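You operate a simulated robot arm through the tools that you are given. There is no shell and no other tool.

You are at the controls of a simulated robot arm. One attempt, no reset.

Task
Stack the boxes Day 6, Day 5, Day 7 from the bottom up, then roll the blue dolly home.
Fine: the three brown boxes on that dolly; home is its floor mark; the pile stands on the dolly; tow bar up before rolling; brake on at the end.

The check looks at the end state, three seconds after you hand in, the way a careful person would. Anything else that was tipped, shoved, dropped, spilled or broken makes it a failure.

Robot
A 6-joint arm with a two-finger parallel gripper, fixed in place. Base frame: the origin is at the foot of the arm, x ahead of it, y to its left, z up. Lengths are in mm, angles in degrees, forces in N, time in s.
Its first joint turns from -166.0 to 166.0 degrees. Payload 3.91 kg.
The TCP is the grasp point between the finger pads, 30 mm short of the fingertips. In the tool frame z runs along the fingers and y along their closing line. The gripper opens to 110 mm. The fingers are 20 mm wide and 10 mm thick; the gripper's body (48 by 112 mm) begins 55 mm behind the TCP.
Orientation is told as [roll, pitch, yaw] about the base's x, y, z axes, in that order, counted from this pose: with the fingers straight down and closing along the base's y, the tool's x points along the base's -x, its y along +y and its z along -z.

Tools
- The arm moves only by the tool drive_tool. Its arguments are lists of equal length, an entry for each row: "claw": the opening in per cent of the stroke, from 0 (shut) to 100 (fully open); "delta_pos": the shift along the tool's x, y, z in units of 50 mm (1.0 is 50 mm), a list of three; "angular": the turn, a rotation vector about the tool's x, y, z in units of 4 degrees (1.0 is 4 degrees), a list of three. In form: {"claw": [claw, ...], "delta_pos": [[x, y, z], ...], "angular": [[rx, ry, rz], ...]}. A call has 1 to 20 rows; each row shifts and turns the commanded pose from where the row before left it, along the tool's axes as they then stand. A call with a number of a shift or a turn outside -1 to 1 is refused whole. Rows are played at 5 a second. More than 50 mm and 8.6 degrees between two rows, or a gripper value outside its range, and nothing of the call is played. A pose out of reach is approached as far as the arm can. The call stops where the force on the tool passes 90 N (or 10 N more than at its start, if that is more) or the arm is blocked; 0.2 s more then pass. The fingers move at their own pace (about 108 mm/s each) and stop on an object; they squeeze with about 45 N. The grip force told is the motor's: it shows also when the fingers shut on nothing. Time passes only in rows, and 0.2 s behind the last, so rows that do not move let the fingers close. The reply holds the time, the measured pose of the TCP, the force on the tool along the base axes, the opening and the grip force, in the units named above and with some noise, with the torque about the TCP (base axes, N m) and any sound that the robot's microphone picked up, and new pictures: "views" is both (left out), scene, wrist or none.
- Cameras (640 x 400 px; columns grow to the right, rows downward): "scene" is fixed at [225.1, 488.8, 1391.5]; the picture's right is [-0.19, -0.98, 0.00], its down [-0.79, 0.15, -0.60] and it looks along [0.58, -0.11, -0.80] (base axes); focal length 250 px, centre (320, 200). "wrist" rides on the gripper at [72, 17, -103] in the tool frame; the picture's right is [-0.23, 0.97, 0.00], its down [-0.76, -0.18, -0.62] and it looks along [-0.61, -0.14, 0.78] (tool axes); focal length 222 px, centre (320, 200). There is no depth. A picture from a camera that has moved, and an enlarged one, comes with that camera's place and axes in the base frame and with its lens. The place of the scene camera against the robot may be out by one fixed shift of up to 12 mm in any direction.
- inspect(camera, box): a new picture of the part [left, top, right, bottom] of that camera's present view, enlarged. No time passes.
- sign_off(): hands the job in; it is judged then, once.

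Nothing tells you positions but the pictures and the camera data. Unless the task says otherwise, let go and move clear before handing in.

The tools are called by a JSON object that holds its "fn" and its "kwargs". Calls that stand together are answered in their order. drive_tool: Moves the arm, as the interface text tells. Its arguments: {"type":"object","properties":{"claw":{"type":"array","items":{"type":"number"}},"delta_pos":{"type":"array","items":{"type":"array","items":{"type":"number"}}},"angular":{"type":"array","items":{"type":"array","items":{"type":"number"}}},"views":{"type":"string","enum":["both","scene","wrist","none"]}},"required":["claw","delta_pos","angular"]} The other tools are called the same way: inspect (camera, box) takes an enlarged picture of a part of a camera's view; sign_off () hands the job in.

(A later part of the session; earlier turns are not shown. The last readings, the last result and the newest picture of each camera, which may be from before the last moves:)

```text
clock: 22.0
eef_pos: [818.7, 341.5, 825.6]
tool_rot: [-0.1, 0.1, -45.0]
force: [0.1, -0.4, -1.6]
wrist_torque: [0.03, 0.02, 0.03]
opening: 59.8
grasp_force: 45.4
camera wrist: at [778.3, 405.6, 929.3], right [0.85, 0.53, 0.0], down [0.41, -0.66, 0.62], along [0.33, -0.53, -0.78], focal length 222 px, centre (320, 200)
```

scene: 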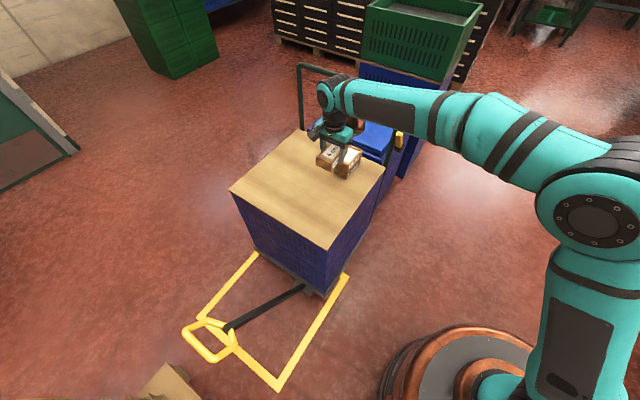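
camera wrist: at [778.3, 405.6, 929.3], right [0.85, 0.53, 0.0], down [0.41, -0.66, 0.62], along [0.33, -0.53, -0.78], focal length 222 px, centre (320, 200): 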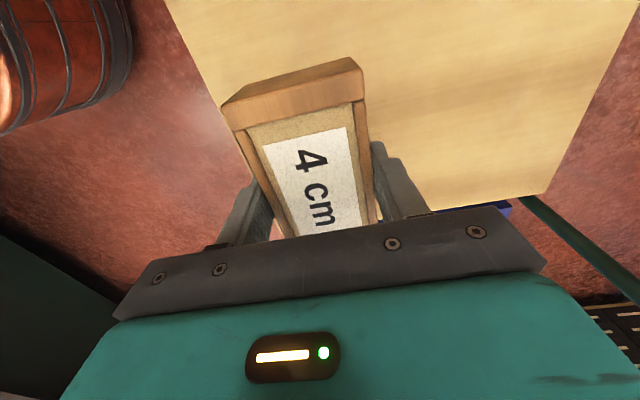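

Day 7 is held. I'll carry it over the stack, turn 2° to match, and stop about 8 mm above for a check.

{"fn": "drive_tool", "kwargs": {"claw": [0, 0, 0, 0, 0, 0, 0, 0, 0, 0, 0], "delta_pos": [[-0.3, 0, 0], [-0.5, 0, 0], [-0.5, 0, 0], [-0.5, 0, 0], [-0.47, 0, 0], [-0.3, 0, 0], [0, 0, 0], [0, 0, 0.5], [0, 0, 0.5], [0, 0, 0.3], [0, 0, 0.14]], "angular": [[0, 0, 0], [0, 0, 0], [0, 0, 0], [0, 0, 0], [0, 0, 0], [0, 0, 0], [0, 0, 0.5], [0, 0, 0], [0, 0, 0], [0, 0, 0], [0, 0, 0]]}}

{"fn": "inspect", "kwargs": {"camera": "wrist", "box": [210, 20, 390, 150]}}

{"fn": "inspect", "kwargs": {"camera": "scene", "box": [315, 110, 395, 200]}}

```text
clock: 24.4
eef_pos: [908.3, 249.6, 754.4]
tool_rot: [0.0, 0.1, -47.0]
force: [-0.7, 0.1, -1.7]
wrist_torque: [-0.02, 0.0, 0.01]
opening: 59.7
grasp_force: 44.9
camera wrist: at [871.5, 315.7, 857.2], right [0.87, 0.5, 0.0], down [0.39, -0.68, 0.62], along [0.31, -0.54, -0.78], focal length 222 px, centre (320, 200)
```

scene: 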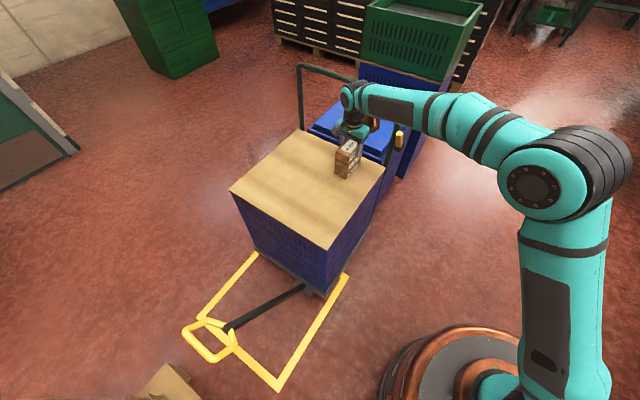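
wrist: 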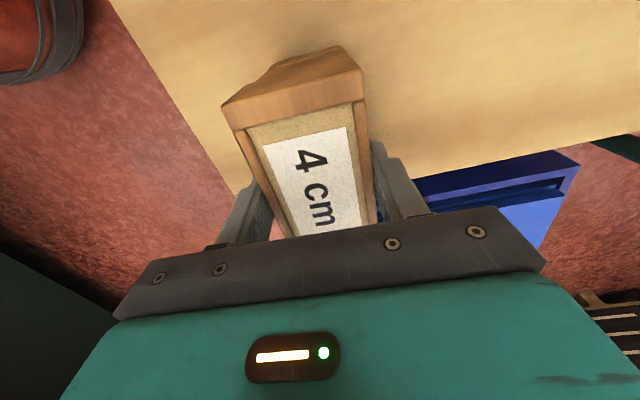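

```text
3.08 times, centred on (300, 85) of wrist
camera zoom: at [871.5, 315.7, 857.2], right [0.87, 0.5, 0.0], down [0.39, -0.68, 0.62], along [0.31, -0.54, -0.78], focal length 684 px, centre (382, 554)
```

zoom: 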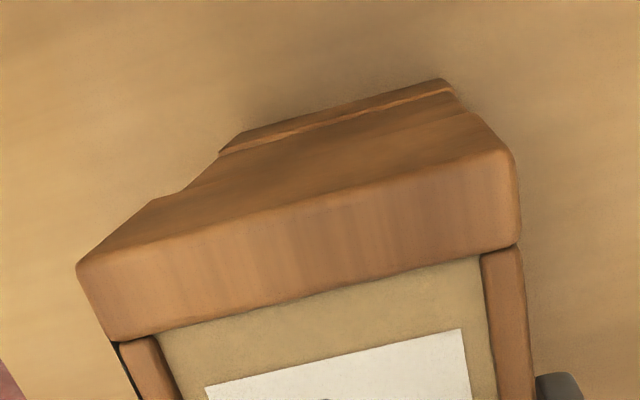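

```text
4.44 times, centred on (355, 155) of scene
camera zoom: at [225.1, 488.8, 1391.5], right [-0.19, -0.98, 0.0], down [-0.79, 0.15, -0.6], along [0.58, -0.11, -0.8], focal length 1112 px, centre (164, 400)
```

zoom: 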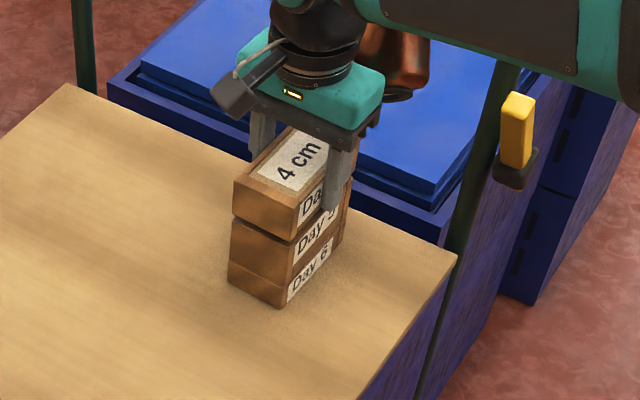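

Alignment looks good from both views. I'll lower the last few millimetres gently.

{"fn": "drive_tool", "kwargs": {"claw": [0, 0, 0, 0], "delta_pos": [[0, 0, 0.08], [0, 0, 0.05], [0, 0, 0.02], [0, 0, 0]], "angular": [[0, 0, 0], [0, 0, 0], [0, 0, 0], [0, 0, 0]], "views": "none"}}

```text
clock: 25.4
eef_pos: [909.4, 249.7, 746.2]
tool_rot: [0.0, 0.0, -47.0]
force: [0.3, 0.3, -2.0]
wrist_torque: [0.01, -0.01, -0.01]
opening: 59.4
grasp_force: 44.7
```

{"fn": "drive_tool", "kwargs": {"claw": [0, 0], "delta_pos": [[0, 0, 0.02], [0, 0, 0]], "angular": [[0, 0, 0], [0, 0, 0]], "views": "none"}}

```text
clock: 26.0
eef_pos: [909.6, 251.8, 746.7]
tool_rot: [0.1, -0.1, -47.0]
force: [0.4, -0.1, 1.0]
wrist_torque: [-0.03, 0.0, -0.05]
opening: 59.8
grasp_force: 44.2
```

Day 7 has touched down lightly. I'll release and go up.

{"fn": "drive_tool", "kwargs": {"claw": [80, 80, 80, 80, 80, 80, 80, 80], "delta_pos": [[0, 0, 0], [0, 0, 0], [0, 0, 0], [0, 0, -0.2], [0, 0, -0.5], [0, 0, -0.8], [0, 0, -0.8], [0, 0, -0.5]], "angular": [[0, 0, 0], [0, 0, 0], [0, 0, 0], [0, 0, 0], [0, 0, 0], [0, 0, 0], [0, 0, 0], [0, 0, 0]]}}

{"fn": "inspect", "kwargs": {"camera": "scene", "box": [315, 110, 395, 200]}}

{"fn": "inspect", "kwargs": {"camera": "wrist", "box": [230, 10, 410, 160]}}

```text
clock: 27.8
eef_pos: [909.2, 251.8, 885.7]
tool_rot: [0.0, 0.0, -47.0]
force: [-0.4, 0.1, -0.7]
wrist_torque: [0.0, 0.0, -0.03]
opening: 88.1
grasp_force: 0.1
camera wrist: at [872.4, 316.1, 989.4], right [0.87, 0.5, 0.0], down [0.39, -0.68, 0.62], along [0.31, -0.54, -0.78], focal length 222 px, centre (320, 200)
```

scene: 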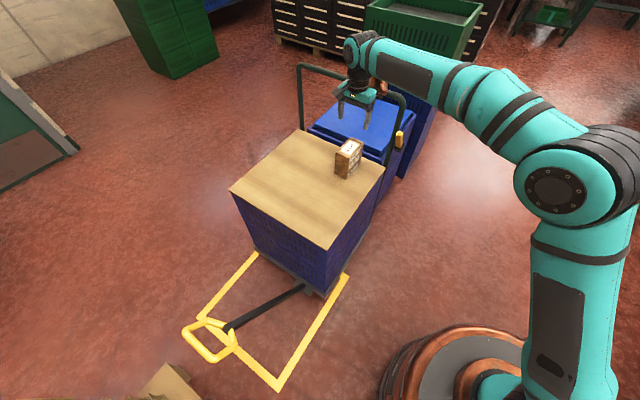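
wrist: 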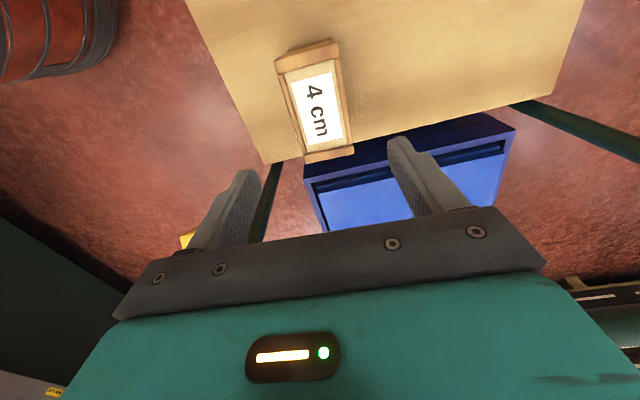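

```text
4.44 times, centred on (355, 155) of scene
camera zoom: at [225.1, 488.8, 1391.5], right [-0.19, -0.98, 0.0], down [-0.79, 0.15, -0.6], along [0.58, -0.11, -0.8], focal length 1112 px, centre (164, 400)
```

zoom: 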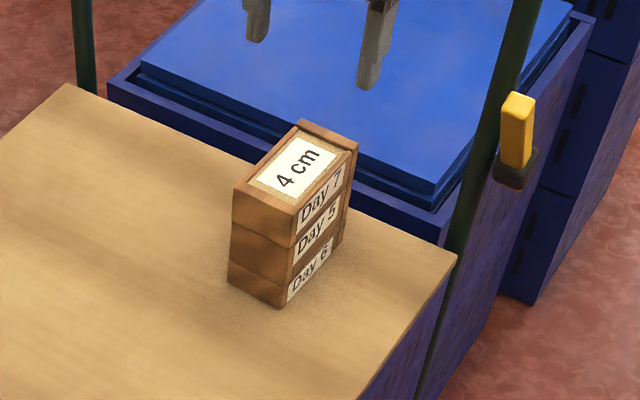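

```text
2.67 times, centred on (320, 85) of wrist
camera zoom: at [872.4, 316.1, 989.4], right [0.87, 0.5, 0.0], down [0.39, -0.68, 0.62], along [0.31, -0.54, -0.78], focal length 592 px, centre (320, 507)
```

zoom: 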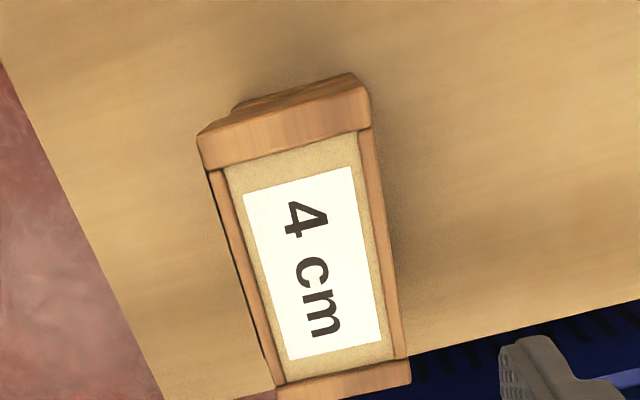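

The stack is correct: Day 6, Day 5, Day 7 from the bottom. Next I'll retreat toward the front of the dolly to look at the tow bar and its yellow handle.

{"fn": "drive_tool", "kwargs": {"claw": [80, 80, 80, 80, 80, 80, 80, 80, 80, 80, 80, 80, 80, 80, 80, 80, 80], "delta_pos": [[0.9116, -0.065, 0.0], [0.9116, -0.065, 0.0], [0.9116, -0.065, 0.0], [0.9116, -0.065, 0.0424], [0.9116, -0.065, 0.0424], [0.9116, -0.065, 0.0424], [0.9116, -0.065, 0.0424], [0.9116, -0.065, 0.0424], [0.9116, -0.065, 0.0424], [0.9116, -0.065, 0.0424], [0.9116, -0.065, 0.0424], [0.9116, -0.065, 0.0424], [0.9116, -0.065, 0.0424], [0.9116, -0.065, 0.0424], [0.9116, -0.065, 0.0424], [0.9116, -0.065, 0.0424], [0.9116, -0.065, 0.0424]], "angular": [[0, 0, 0], [0, 0, 0], [0, 0, 0], [0, 0, 0], [0, 0, 0], [0, 0, 0], [0, 0, 0], [0, 0, 0], [0, 0, 0], [0, 0, 0], [0, 0, 0], [0, 0, 0], [0, 0, 0], [0, 0, 0], [0, 0, 0], [0, 0, 0], [0, 0, 0]]}}

```text
clock: 31.4
eef_pos: [341.1, 780.7, 856.2]
tool_rot: [0.1, 0.0, -47.1]
force: [0.7, 0.2, 0.1]
wrist_torque: [0.02, 0.03, 0.03]
opening: 88.2
grasp_force: 0.0
camera wrist: at [304.2, 845.6, 960.2], right [0.87, 0.5, 0.0], down [0.39, -0.68, 0.62], along [0.31, -0.54, -0.78], focal length 222 px, centre (320, 200)
```

scene: 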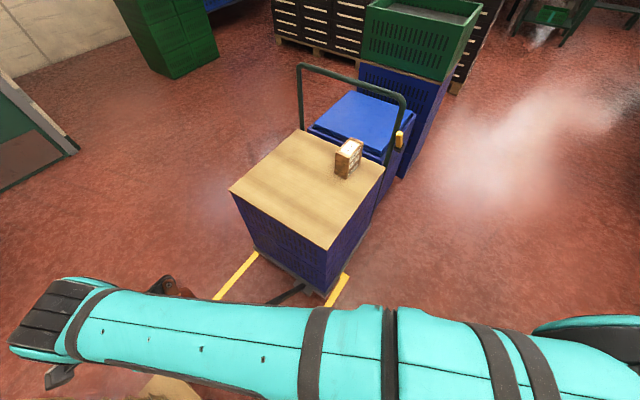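
wrist: 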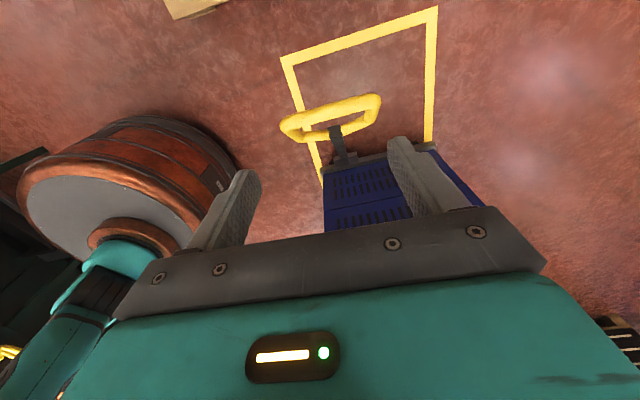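

The yellow tow handle is clearly raised off the floor. I'll zoom in to locate it and the bar.

{"fn": "inspect", "kwargs": {"camera": "wrist", "box": [260, 70, 440, 220]}}

{"fn": "inspect", "kwargs": {"camera": "wrist", "box": [150, 0, 450, 100]}}

```text
2.67 times, centred on (350, 145) of wrist
camera zoom: at [304.2, 845.6, 960.2], right [0.87, 0.5, 0.0], down [0.39, -0.68, 0.62], along [0.31, -0.54, -0.78], focal length 592 px, centre (240, 347)
```

zoom: 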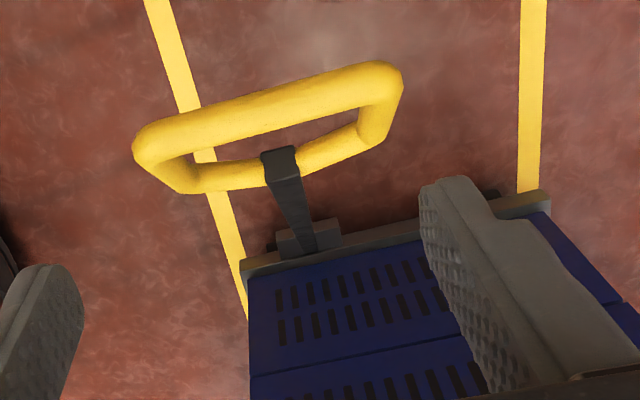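

```text
2.13 times, centred on (300, 50) of wrist
camera zoom: at [304.2, 845.6, 960.2], right [0.87, 0.5, 0.0], down [0.39, -0.68, 0.62], along [0.31, -0.54, -0.78], focal length 474 px, centre (363, 520)
```

zoom: 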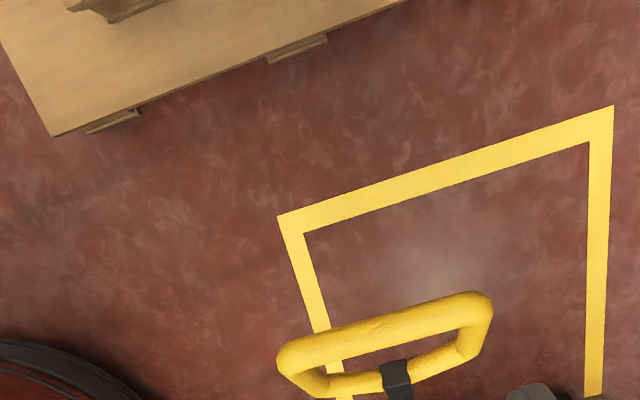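

The bar leans at about 57°, hinged near [630, 502, ~105], and the handle's outer tube is near [353, 780, 690]. I'll turn the gripper to yaw +45° so its fingers close along the rolling direction and the camera sees the bar from the side.

{"fn": "drive_tool", "kwargs": {"claw": [80, 80, 80, 80, 80, 80, 80, 80, 80, 80, 80, 80, 80, 80, 80, 80, 80, 80, 80, 80], "delta_pos": [[0, 0, 0], [0, 0, 0], [0, 0, 0], [0, 0, 0], [0, 0, 0], [0, 0, 0], [0, 0, 0], [0, 0, 0], [0, 0, 0], [0, 0, 0], [0, 0, 0], [0, 0, 0], [0, 0, 0], [0, 0, 0], [0, 0, 0], [0, 0, 0], [0, 0, 0], [0, 0, 0], [0, 0, 0], [0, 0, 0]], "angular": [[0, 0, -1], [0, 0, -1], [0, 0, -1], [0, 0, -1], [0, 0, -1], [0, 0, -1], [0, 0, -1], [0, 0, -1], [0, 0, -1], [0, 0, -1], [0, 0, -1], [0, 0, -1], [0, 0, -1], [0, 0, -1], [0, 0, -1], [0, 0, -1], [0, 0, -1], [0, 0, -1], [0, 0, -1], [0, 0, -1]], "views": "none"}}

{"fn": "drive_tool", "kwargs": {"claw": [80, 80, 80, 80], "delta_pos": [[0, 0, 0], [0, 0, 0], [0, 0, 0], [0, 0, 0]], "angular": [[0, 0, -1], [0, 0, -1], [0, 0, -1], [0, 0, 0]]}}

```text
clock: 35.6
eef_pos: [339.0, 780.3, 856.4]
tool_rot: [0.0, 0.1, 33.1]
force: [0.0, -0.4, 0.2]
wrist_torque: [-0.03, 0.02, 0.01]
opening: 88.1
grasp_force: 0.1
```

```text
clock: 36.6
eef_pos: [339.3, 780.1, 855.9]
tool_rot: [0.0, 0.1, 45.1]
force: [1.3, 0.4, 0.3]
wrist_torque: [0.03, -0.02, 0.02]
opening: 87.7
grasp_force: 0.0
camera wrist: at [276.7, 741.6, 959.3], right [-0.53, 0.85, 0.0], down [0.66, 0.41, 0.62], along [0.53, 0.33, -0.78], focal length 222 px, centre (320, 200)
```

scene: 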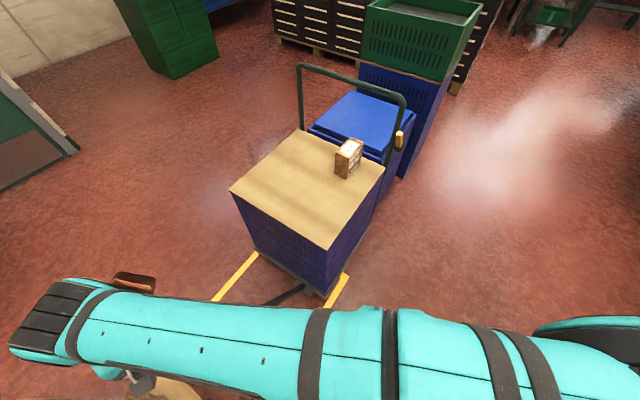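
wrist: 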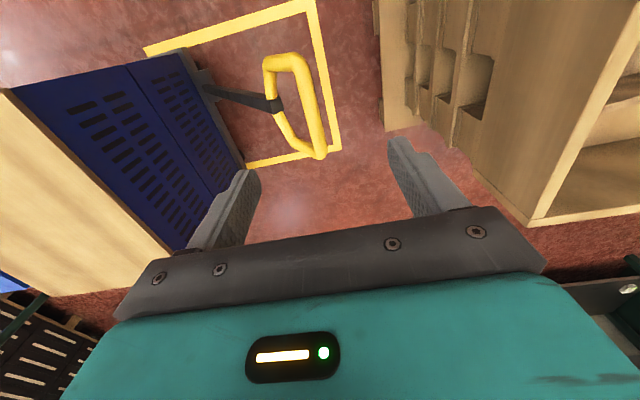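

There is a wooden rack on the far side of the handle. I'll zoom in on it and on the tow handle before coming down.

{"fn": "inspect", "kwargs": {"camera": "wrist", "box": [180, 0, 420, 180]}}

{"fn": "inspect", "kwargs": {"camera": "wrist", "box": [360, 0, 640, 240]}}

{"fn": "inspect", "kwargs": {"camera": "scene", "box": [60, 260, 360, 400]}}

```text
2.22 times, centred on (300, 90) of wrist
camera zoom: at [276.7, 741.6, 959.3], right [-0.53, 0.85, 0.0], down [0.66, 0.41, 0.62], along [0.53, 0.33, -0.78], focal length 494 px, centre (364, 444)
```

zoom: 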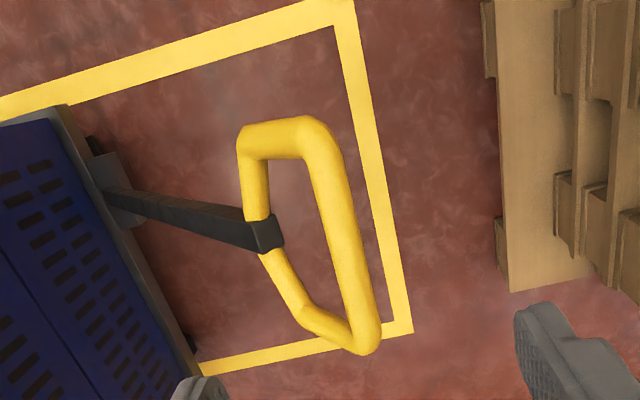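

```text
1.67 times, centred on (500, 120) of wrist
camera zoom: at [276.7, 741.6, 959.3], right [-0.53, 0.85, 0.0], down [0.66, 0.41, 0.62], along [0.53, 0.33, -0.78], focal length 370 px, centre (20, 333)
```

zoom: 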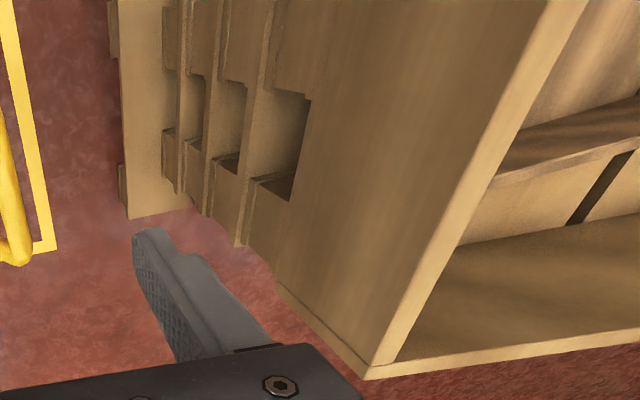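

```text
2.13 times, centred on (210, 330) of scene
camera zoom: at [225.1, 488.8, 1391.5], right [-0.19, -0.98, 0.0], down [-0.79, 0.15, -0.6], along [0.58, -0.11, -0.8], focal length 534 px, centre (555, -77)
```

zoom: 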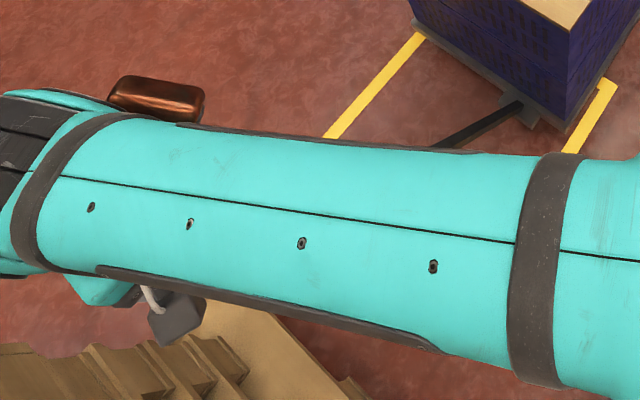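

The handle's outer tube is at about [359, 775, 659], roughly 22 mm thick. The tall wooden stack is well beyond it. I'll centre over the tube with a narrower opening and come down to just above it for a check.

{"fn": "drive_tool", "kwargs": {"claw": [50, 50, 50, 50, 50, 50], "delta_pos": [[-0.212, -0.36, 0], [0, 0, 0.5], [0, 0, 0.7], [0, 0, 0.7], [0, 0, 0.4], [0, 0, 0]], "angular": [[0, 0, 0], [0, 0, 0], [0, 0, 0], [0, 0, 0], [0, 0, 0], [0, 0, 0]]}}

{"fn": "inspect", "kwargs": {"camera": "wrist", "box": [180, 40, 420, 220]}}

```text
clock: 38.0
eef_pos: [360.6, 774.5, 741.0]
tool_rot: [0.0, -0.1, 45.0]
force: [0.4, 0.3, 0.2]
wrist_torque: [0.01, 0.02, 0.01]
opening: 55.0
grasp_force: 0.0
camera wrist: at [297.2, 735.8, 844.5], right [-0.53, 0.85, 0.0], down [0.66, 0.41, 0.62], along [0.53, 0.33, -0.78], focal length 222 px, centre (320, 200)
```

scene: 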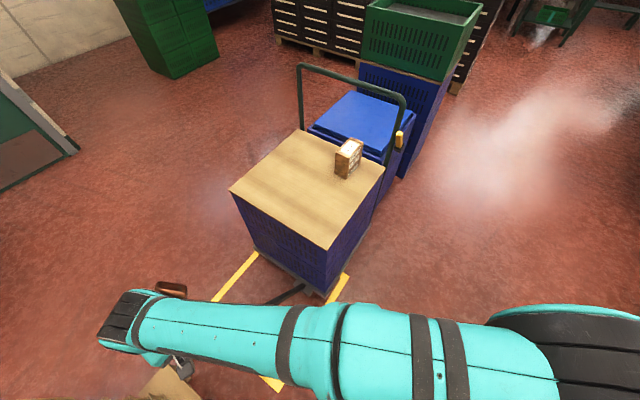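
wrist: 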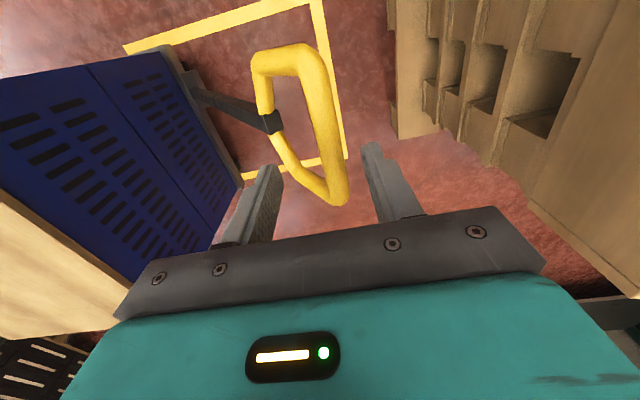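

```text
2.22 times, centred on (300, 130) of wrist
camera zoom: at [297.2, 735.8, 844.5], right [-0.53, 0.85, 0.0], down [0.66, 0.41, 0.62], along [0.53, 0.33, -0.78], focal length 494 px, centre (364, 356)
```

zoom: 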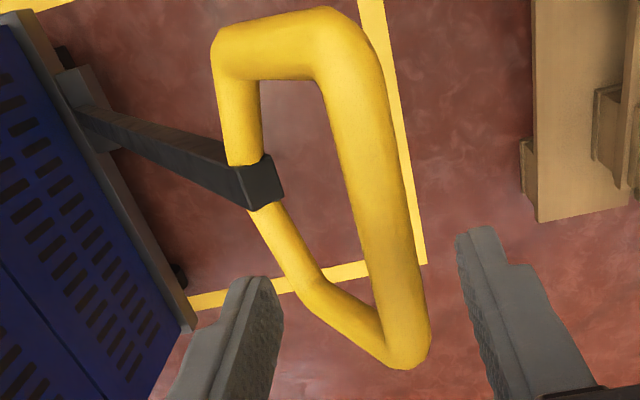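

The tube is slightly forward of the gripper (about +7 mm in u) and a bit higher than first estimated (z ≈ 678). I'll correct and lower around it.

{"fn": "drive_tool", "kwargs": {"claw": [50, 50, 50, 50], "delta_pos": [[0, 0.14, 0], [0, 0, 0.5], [0, 0, 0.5], [0, 0, 0.2]], "angular": [[0, 0, 0], [0, 0, 0], [0, 0, 0], [0, 0, 0]]}}

{"fn": "inspect", "kwargs": {"camera": "wrist", "box": [180, 60, 460, 240]}}

```text
clock: 39.0
eef_pos: [354.6, 780.2, 680.8]
tool_rot: [-0.1, -0.2, 45.0]
force: [-0.1, -0.5, -0.1]
wrist_torque: [0.0, 0.01, -0.02]
opening: 55.0
grasp_force: 0.1
camera wrist: at [292.3, 741.4, 784.4], right [-0.53, 0.85, 0.0], down [0.66, 0.41, 0.62], along [0.53, 0.33, -0.78], focal length 222 px, centre (320, 200)
```

scene: 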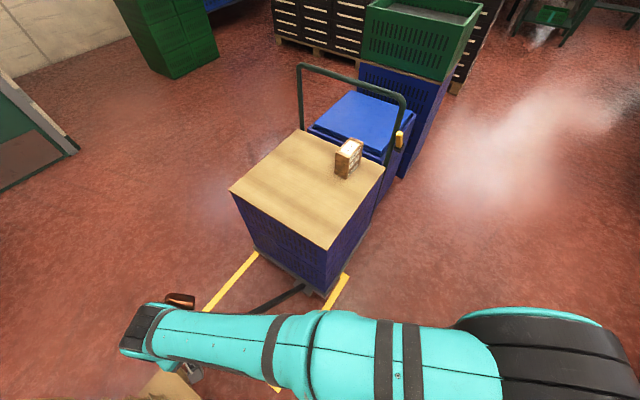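
wrist: 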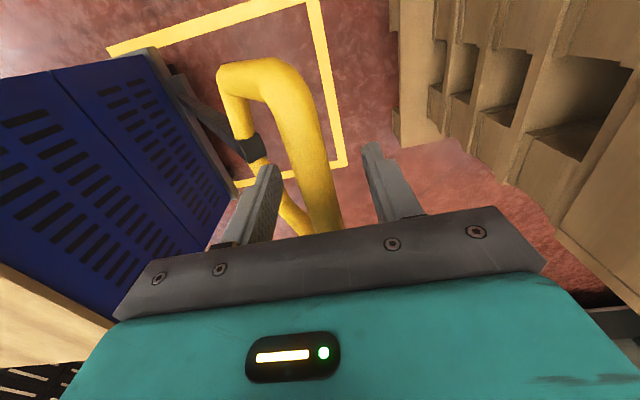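

```text
2.22 times, centred on (320, 150) of wrist
camera zoom: at [292.3, 741.4, 784.4], right [-0.53, 0.85, 0.0], down [0.66, 0.41, 0.62], along [0.53, 0.33, -0.78], focal length 494 px, centre (320, 311)
```

zoom: 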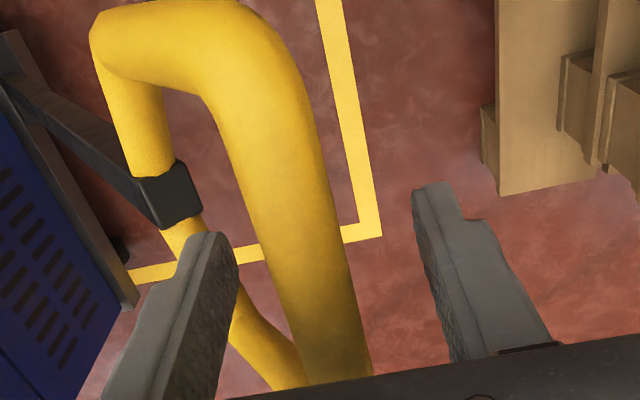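

The tube is between the fingers, about 10 mm above the grasp point. I'll narrow the opening to cage it and start swinging the bar up along its arc, watching the forces.

{"fn": "drive_tool", "kwargs": {"claw": [30, 30, 30, 30, 30], "delta_pos": [[0, 0, 0], [0, 0, 0], [0, -0.348, -0.226], [0, -0.356, -0.214], [0, 0, 0]], "angular": [[0, 0, 0], [0, 0, 0], [0, 0, 0], [0, 0, 0], [0, 0, 0]]}}

{"fn": "inspect", "kwargs": {"camera": "wrist", "box": [180, 60, 460, 240]}}

```text
clock: 40.2
eef_pos: [378.9, 755.0, 703.8]
tool_rot: [0.0, -0.1, 45.1]
force: [-2.6, 1.7, 1.2]
wrist_torque: [0.02, -0.01, -0.01]
opening: 34.7
grasp_force: 2.1
camera wrist: at [316.6, 716.2, 807.4], right [-0.53, 0.85, 0.0], down [0.66, 0.41, 0.62], along [0.53, 0.33, -0.78], focal length 222 px, centre (320, 200)
```

scene: 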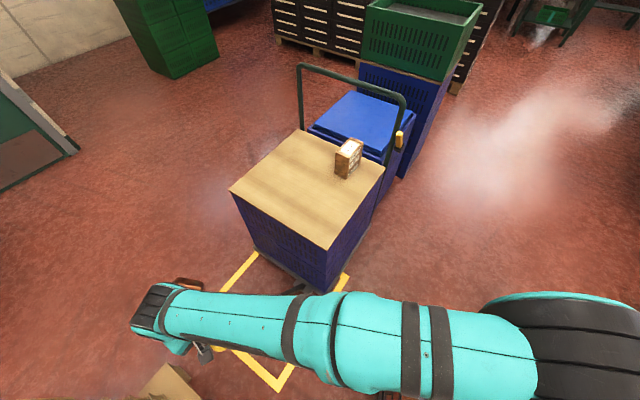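
wrist: 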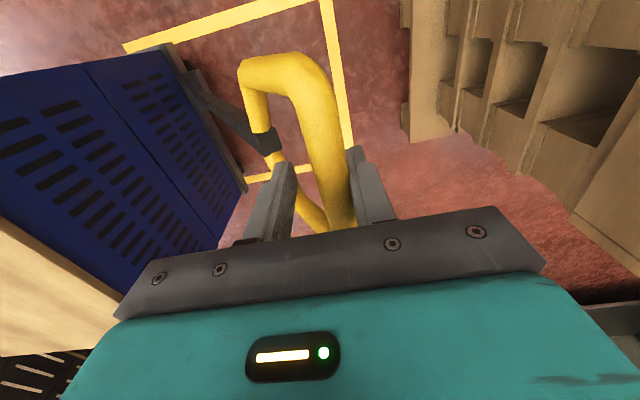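

```text
2.22 times, centred on (320, 150) of wrist
camera zoom: at [316.6, 716.2, 807.4], right [-0.53, 0.85, 0.0], down [0.66, 0.41, 0.62], along [0.53, 0.33, -0.78], focal length 494 px, centre (320, 311)
```

zoom: 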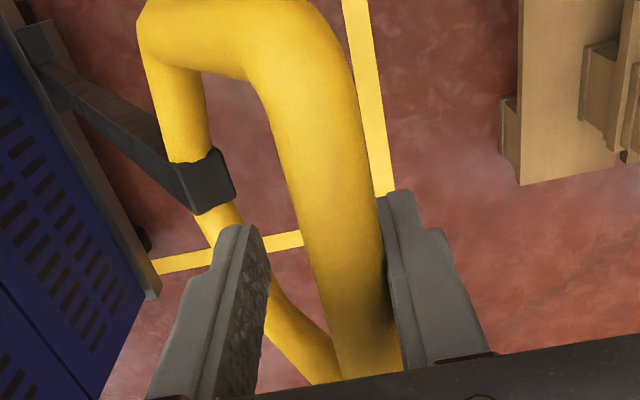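

The bar swings with only about 3 N. I'll continue along the arc.

{"fn": "drive_tool", "kwargs": {"claw": [30, 30, 30, 30, 30, 30, 30, 30, 30], "delta_pos": [[0, -0.362, -0.206], [0, -0.37, -0.194], [0, -0.372, -0.182], [0, -0.38, -0.172], [0, -0.384, -0.16], [0, -0.388, -0.148], [0, -0.394, -0.138], [0, -0.394, -0.124], [0, 0, 0]], "angular": [[0, 0, 0], [0, 0, 0], [0, 0, 0], [0, 0, 0], [0, 0, 0], [0, 0, 0], [0, 0, 0], [0, 0, 0], [0, 0, 0]]}}

{"fn": "inspect", "kwargs": {"camera": "wrist", "box": [180, 60, 460, 240]}}

```text
clock: 42.2
eef_pos: [487.1, 648.7, 768.5]
tool_rot: [0.0, 0.0, 45.1]
force: [-0.9, 0.7, -1.8]
wrist_torque: [-0.03, -0.03, 0.0]
opening: 33.8
grasp_force: 0.6
camera wrist: at [424.6, 608.9, 872.4], right [-0.53, 0.85, 0.0], down [0.66, 0.41, 0.62], along [0.53, 0.33, -0.78], focal length 222 px, centre (320, 200)
```

scene: 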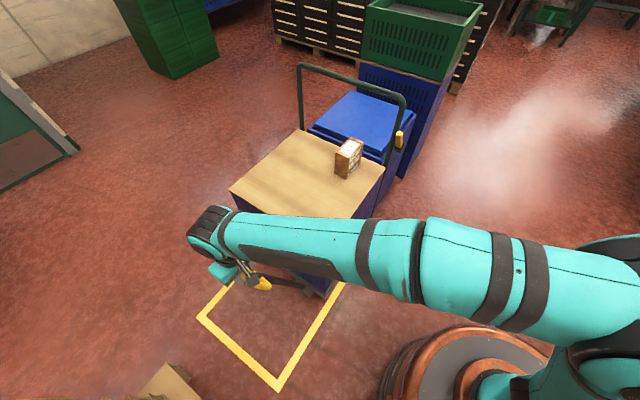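
wrist: 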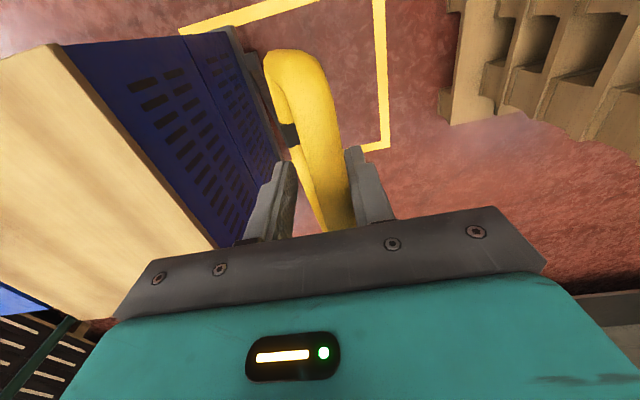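

```text
2.22 times, centred on (320, 150) of wrist
camera zoom: at [424.6, 608.9, 872.4], right [-0.53, 0.85, 0.0], down [0.66, 0.41, 0.62], along [0.53, 0.33, -0.78], focal length 494 px, centre (320, 311)
```

zoom: 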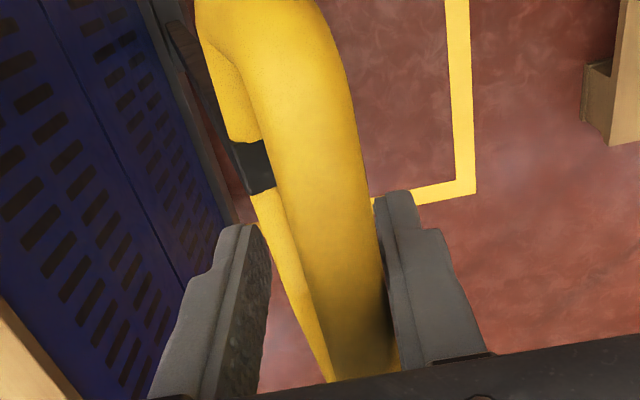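

The swing is going smoothly. I'll continue toward vertical, raising a touch more.

{"fn": "drive_tool", "kwargs": {"claw": [30, 30, 30, 30, 30, 30, 30], "delta_pos": [[0, -0.402, -0.154], [0, -0.404, -0.142], [0, -0.404, -0.13], [0, -0.41, -0.118], [0, -0.41, -0.104], [0, -0.412, -0.094], [0, 0, 0]], "angular": [[0, 0, 0], [0, 0, 0], [0, 0, 0], [0, 0, 0], [0, 0, 0], [0, 0, 0], [0, 0, 0]]}}

{"fn": "inspect", "kwargs": {"camera": "wrist", "box": [180, 60, 460, 240]}}

{"fn": "inspect", "kwargs": {"camera": "scene", "box": [200, 180, 400, 320]}}

```text
clock: 43.8
eef_pos: [575.4, 561.8, 805.6]
tool_rot: [0.1, 0.0, 45.0]
force: [0.4, 0.2, 0.6]
wrist_torque: [0.02, 0.0, 0.01]
opening: 33.0
grasp_force: 0.2
camera wrist: at [511.6, 522.7, 909.7], right [-0.53, 0.85, 0.0], down [0.66, 0.41, 0.62], along [0.53, 0.33, -0.78], focal length 222 px, centre (320, 200)
```

scene: 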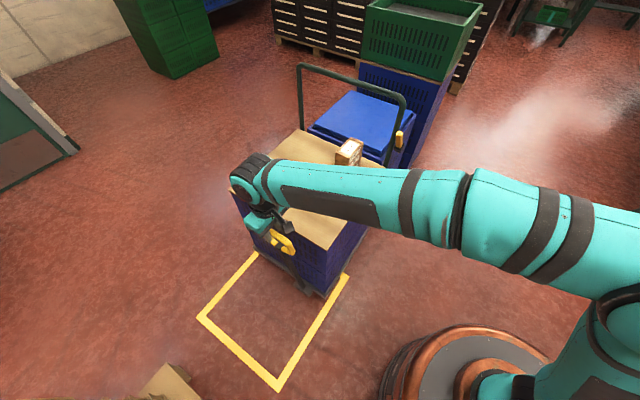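
wrist: 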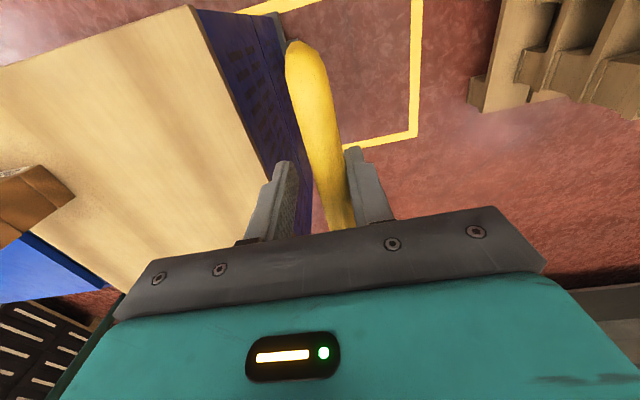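

```text
2.22 times, centred on (320, 150) of wrist
camera zoom: at [511.6, 522.7, 909.7], right [-0.53, 0.85, 0.0], down [0.66, 0.41, 0.62], along [0.53, 0.33, -0.78], focal length 494 px, centre (320, 311)
```

zoom: 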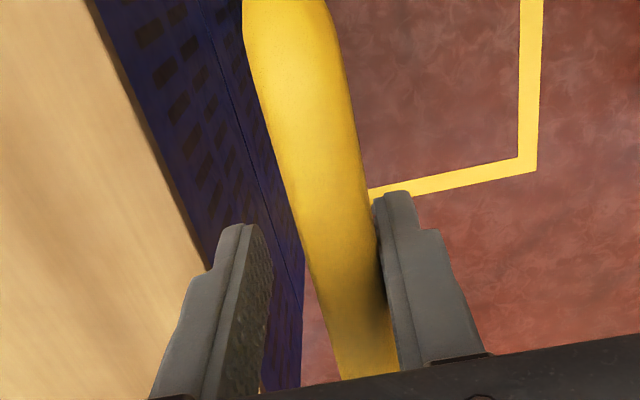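

```text
2.86 times, centred on (300, 250) of scene
camera zoom: at [225.1, 488.8, 1391.5], right [-0.19, -0.98, 0.0], down [-0.79, 0.15, -0.6], along [0.58, -0.11, -0.8], focal length 715 px, centre (377, 57)
```

zoom: 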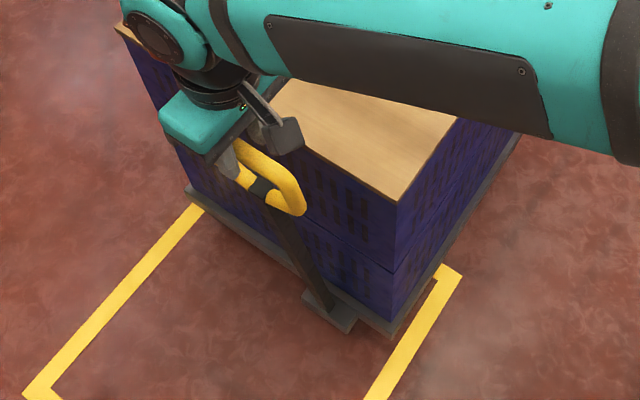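

The bar is at about 83° now. I'll continue the last few degrees carefully.

{"fn": "drive_tool", "kwargs": {"claw": [30, 30, 30, 30], "delta_pos": [[0, -0.414, -0.04], [0, -0.416, -0.03], [0, -0.3, -0.01], [0, 0, 0]], "angular": [[0, 0, 0], [0, 0, 0], [0, 0, 0], [0, 0, 0]]}}

{"fn": "inspect", "kwargs": {"camera": "wrist", "box": [180, 60, 460, 240]}}

{"fn": "inspect", "kwargs": {"camera": "scene", "box": [230, 200, 350, 310]}}

```text
clock: 44.8
eef_pos: [614.0, 521.8, 809.5]
tool_rot: [0.0, -0.1, 45.0]
force: [0.9, -1.2, -0.3]
wrist_torque: [-0.01, 0.02, -0.01]
opening: 33.6
grasp_force: 0.8
camera wrist: at [551.0, 482.3, 913.6], right [-0.53, 0.85, 0.0], down [0.66, 0.41, 0.62], along [0.53, 0.33, -0.78], focal length 222 px, centre (320, 200)
```

scene: 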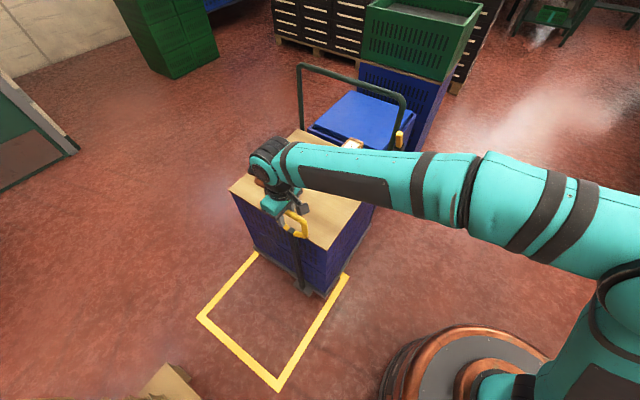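
wrist: 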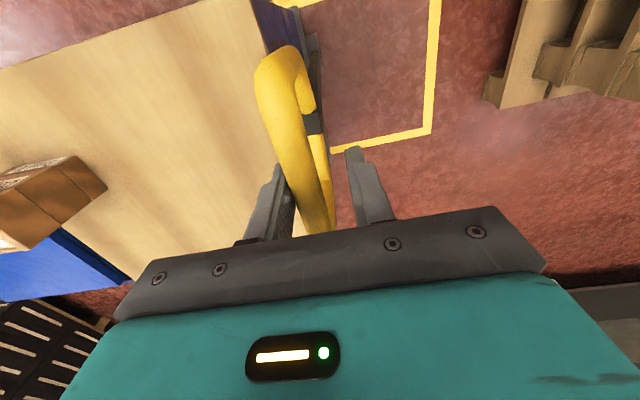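

```text
2.22 times, centred on (320, 150) of wrist
camera zoom: at [551.0, 482.3, 913.6], right [-0.53, 0.85, 0.0], down [0.66, 0.41, 0.62], along [0.53, 0.33, -0.78], focal length 494 px, centre (320, 311)
```

zoom: 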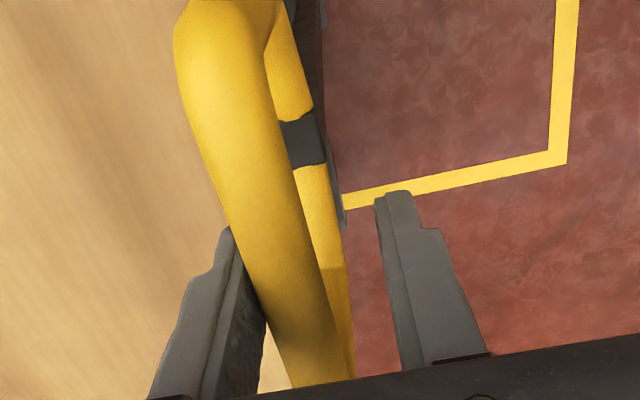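

```text
3.64 times, centred on (290, 255) of scene
camera zoom: at [225.1, 488.8, 1391.5], right [-0.19, -0.98, 0.0], down [-0.79, 0.15, -0.6], along [0.58, -0.11, -0.8], focal length 910 px, centre (429, 0)
```

zoom: 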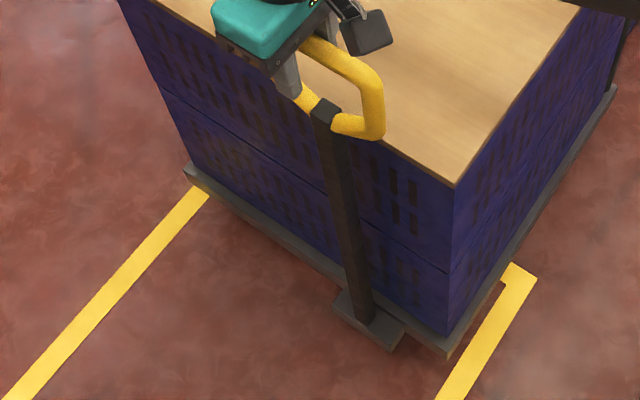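

The bar has passed its balance point and now leans lightly on the rear finger. I'll follow it back slowly to see where it settles.

{"fn": "drive_tool", "kwargs": {"claw": [30, 30, 30], "delta_pos": [[0, -0.2, 0], [0, -0.2, 0], [0, 0, 0]], "angular": [[0, 0, 0], [0, 0, 0], [0, 0, 0]], "views": "wrist"}}

{"fn": "inspect", "kwargs": {"camera": "wrist", "box": [180, 60, 460, 240]}}

{"fn": "inspect", "kwargs": {"camera": "scene", "box": [230, 200, 350, 310]}}

```text
clock: 45.6
eef_pos: [628.6, 506.6, 809.7]
tool_rot: [0.1, 0.0, 45.0]
force: [0.1, 0.6, 0.0]
wrist_torque: [0.01, -0.02, -0.05]
opening: 33.1
grasp_force: 0.1
camera wrist: at [564.9, 468.3, 913.2], right [-0.53, 0.85, 0.0], down [0.66, 0.41, 0.62], along [0.53, 0.33, -0.78], focal length 222 px, centre (320, 200)
```

wrist: 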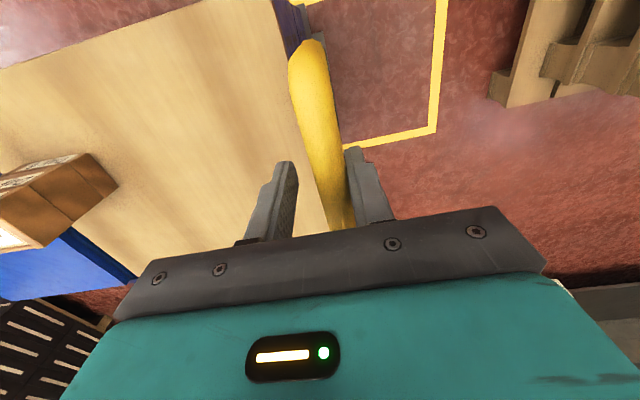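

```text
2.22 times, centred on (320, 150) of wrist
camera zoom: at [564.9, 468.3, 913.2], right [-0.53, 0.85, 0.0], down [0.66, 0.41, 0.62], along [0.53, 0.33, -0.78], focal length 494 px, centre (320, 311)
```

zoom: 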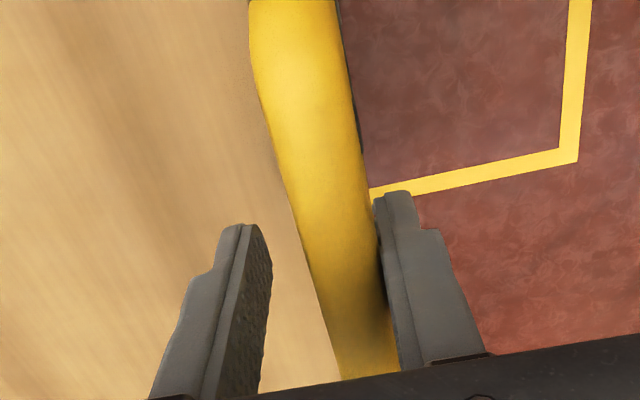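

```text
3.64 times, centred on (290, 255) of scene
camera zoom: at [225.1, 488.8, 1391.5], right [-0.19, -0.98, 0.0], down [-0.79, 0.15, -0.6], along [0.58, -0.11, -0.8], focal length 910 px, centre (429, 0)
```

zoom: 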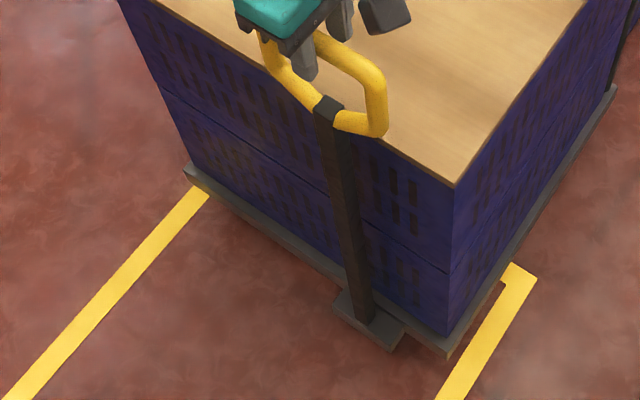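

It's nearly vertical. I'll open the cage a little and wait to see whether it stays up by itself.

{"fn": "drive_tool", "kwargs": {"claw": [55, 55, 55, 55, 55, 55, 55, 55], "delta_pos": [[0, 0, 0], [0, 0, 0], [0, 0, 0], [0, 0, 0], [0, 0, 0], [0, 0, 0], [0, 0, 0], [0, 0, 0]], "angular": [[0, 0, 0], [0, 0, 0], [0, 0, 0], [0, 0, 0], [0, 0, 0], [0, 0, 0], [0, 0, 0], [0, 0, 0]], "views": "wrist"}}

{"fn": "inspect", "kwargs": {"camera": "wrist", "box": [180, 60, 460, 240]}}

{"fn": "inspect", "kwargs": {"camera": "scene", "box": [230, 200, 350, 310]}}

```text
clock: 47.4
eef_pos: [629.1, 506.9, 810.1]
tool_rot: [0.0, 0.0, 44.9]
force: [0.9, -0.1, -0.3]
wrist_torque: [0.01, 0.0, 0.0]
opening: 60.6
grasp_force: 0.0
camera wrist: at [565.0, 468.2, 913.3], right [-0.53, 0.85, 0.0], down [0.66, 0.41, 0.62], along [0.53, 0.33, -0.78], focal length 222 px, centre (320, 200)
```

wrist: 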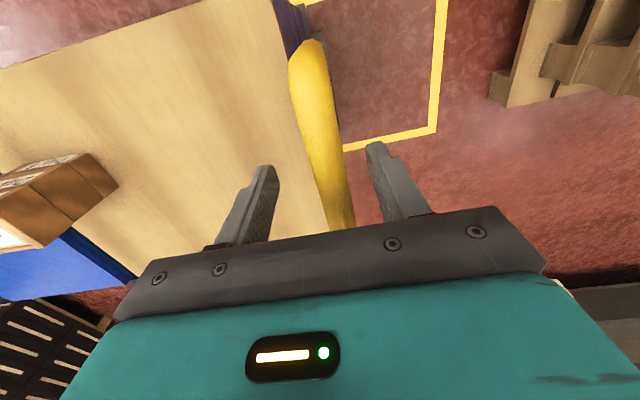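

```text
2.22 times, centred on (320, 150) of wrist
camera zoom: at [565.0, 468.2, 913.3], right [-0.53, 0.85, 0.0], down [0.66, 0.41, 0.62], along [0.53, 0.33, -0.78], focal length 494 px, centre (320, 311)
```

zoom: 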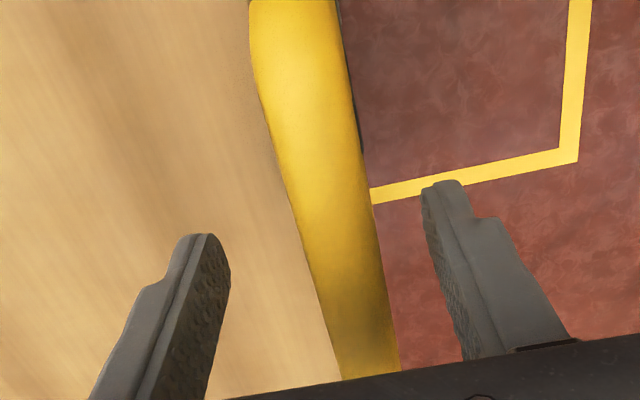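

```text
3.64 times, centred on (290, 255) of scene
camera zoom: at [225.1, 488.8, 1391.5], right [-0.19, -0.98, 0.0], down [-0.79, 0.15, -0.6], along [0.58, -0.11, -0.8], focal length 910 px, centre (429, 0)
```

zoom: 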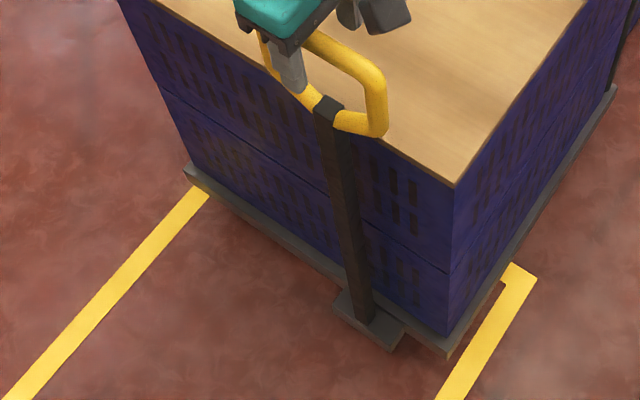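

It holds by itself. I'll nudge it a bit further back to find its upper stop.

{"fn": "drive_tool", "kwargs": {"claw": [30, 30, 30, 30, 30], "delta_pos": [[0, 0, 0], [0, 0, 0], [0, -0.15, 0], [0, -0.15, 0], [0, 0, 0]], "angular": [[0, 0, 0], [0, 0, 0], [0, 0, 0], [0, 0, 0], [0, 0, 0]], "views": "none"}}

{"fn": "inspect", "kwargs": {"camera": "wrist", "box": [180, 60, 460, 240]}}

{"fn": "inspect", "kwargs": {"camera": "scene", "box": [230, 200, 350, 310]}}

```text
clock: 48.6
eef_pos: [638.3, 497.9, 809.9]
tool_rot: [0.0, -0.1, 45.1]
force: [-41.4, 30.9, -7.4]
wrist_torque: [-0.27, -0.02, 0.25]
opening: 58.6
grasp_force: 26.3
```

```text
2.22 times, centred on (320, 150) of wrist
camera zoom: at [574.5, 458.9, 913.4], right [-0.53, 0.85, 0.0], down [0.66, 0.41, 0.62], along [0.53, 0.33, -0.78], focal length 494 px, centre (320, 311)
```

zoom: 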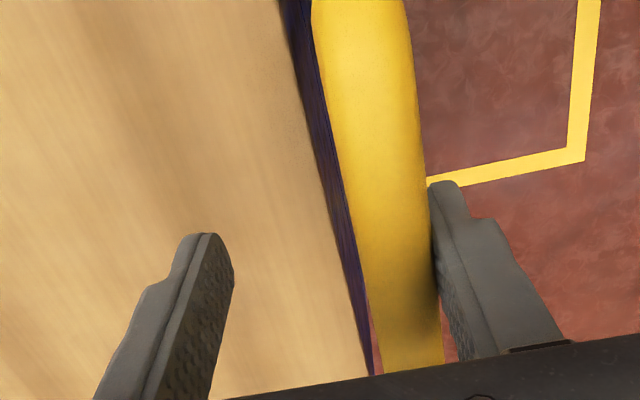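

```text
3.64 times, centred on (290, 255) of scene
camera zoom: at [225.1, 488.8, 1391.5], right [-0.19, -0.98, 0.0], down [-0.79, 0.15, -0.6], along [0.58, -0.11, -0.8], focal length 910 px, centre (429, 0)
```

zoom: 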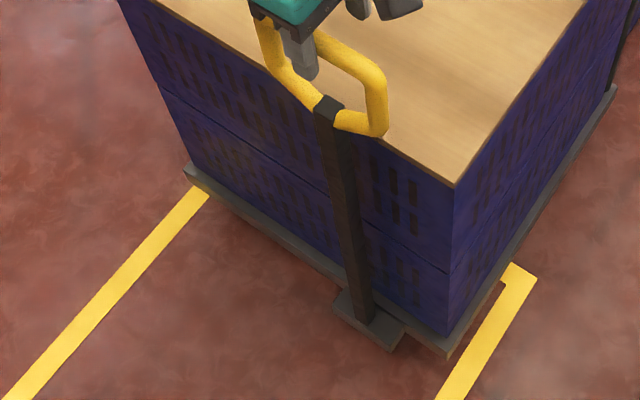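

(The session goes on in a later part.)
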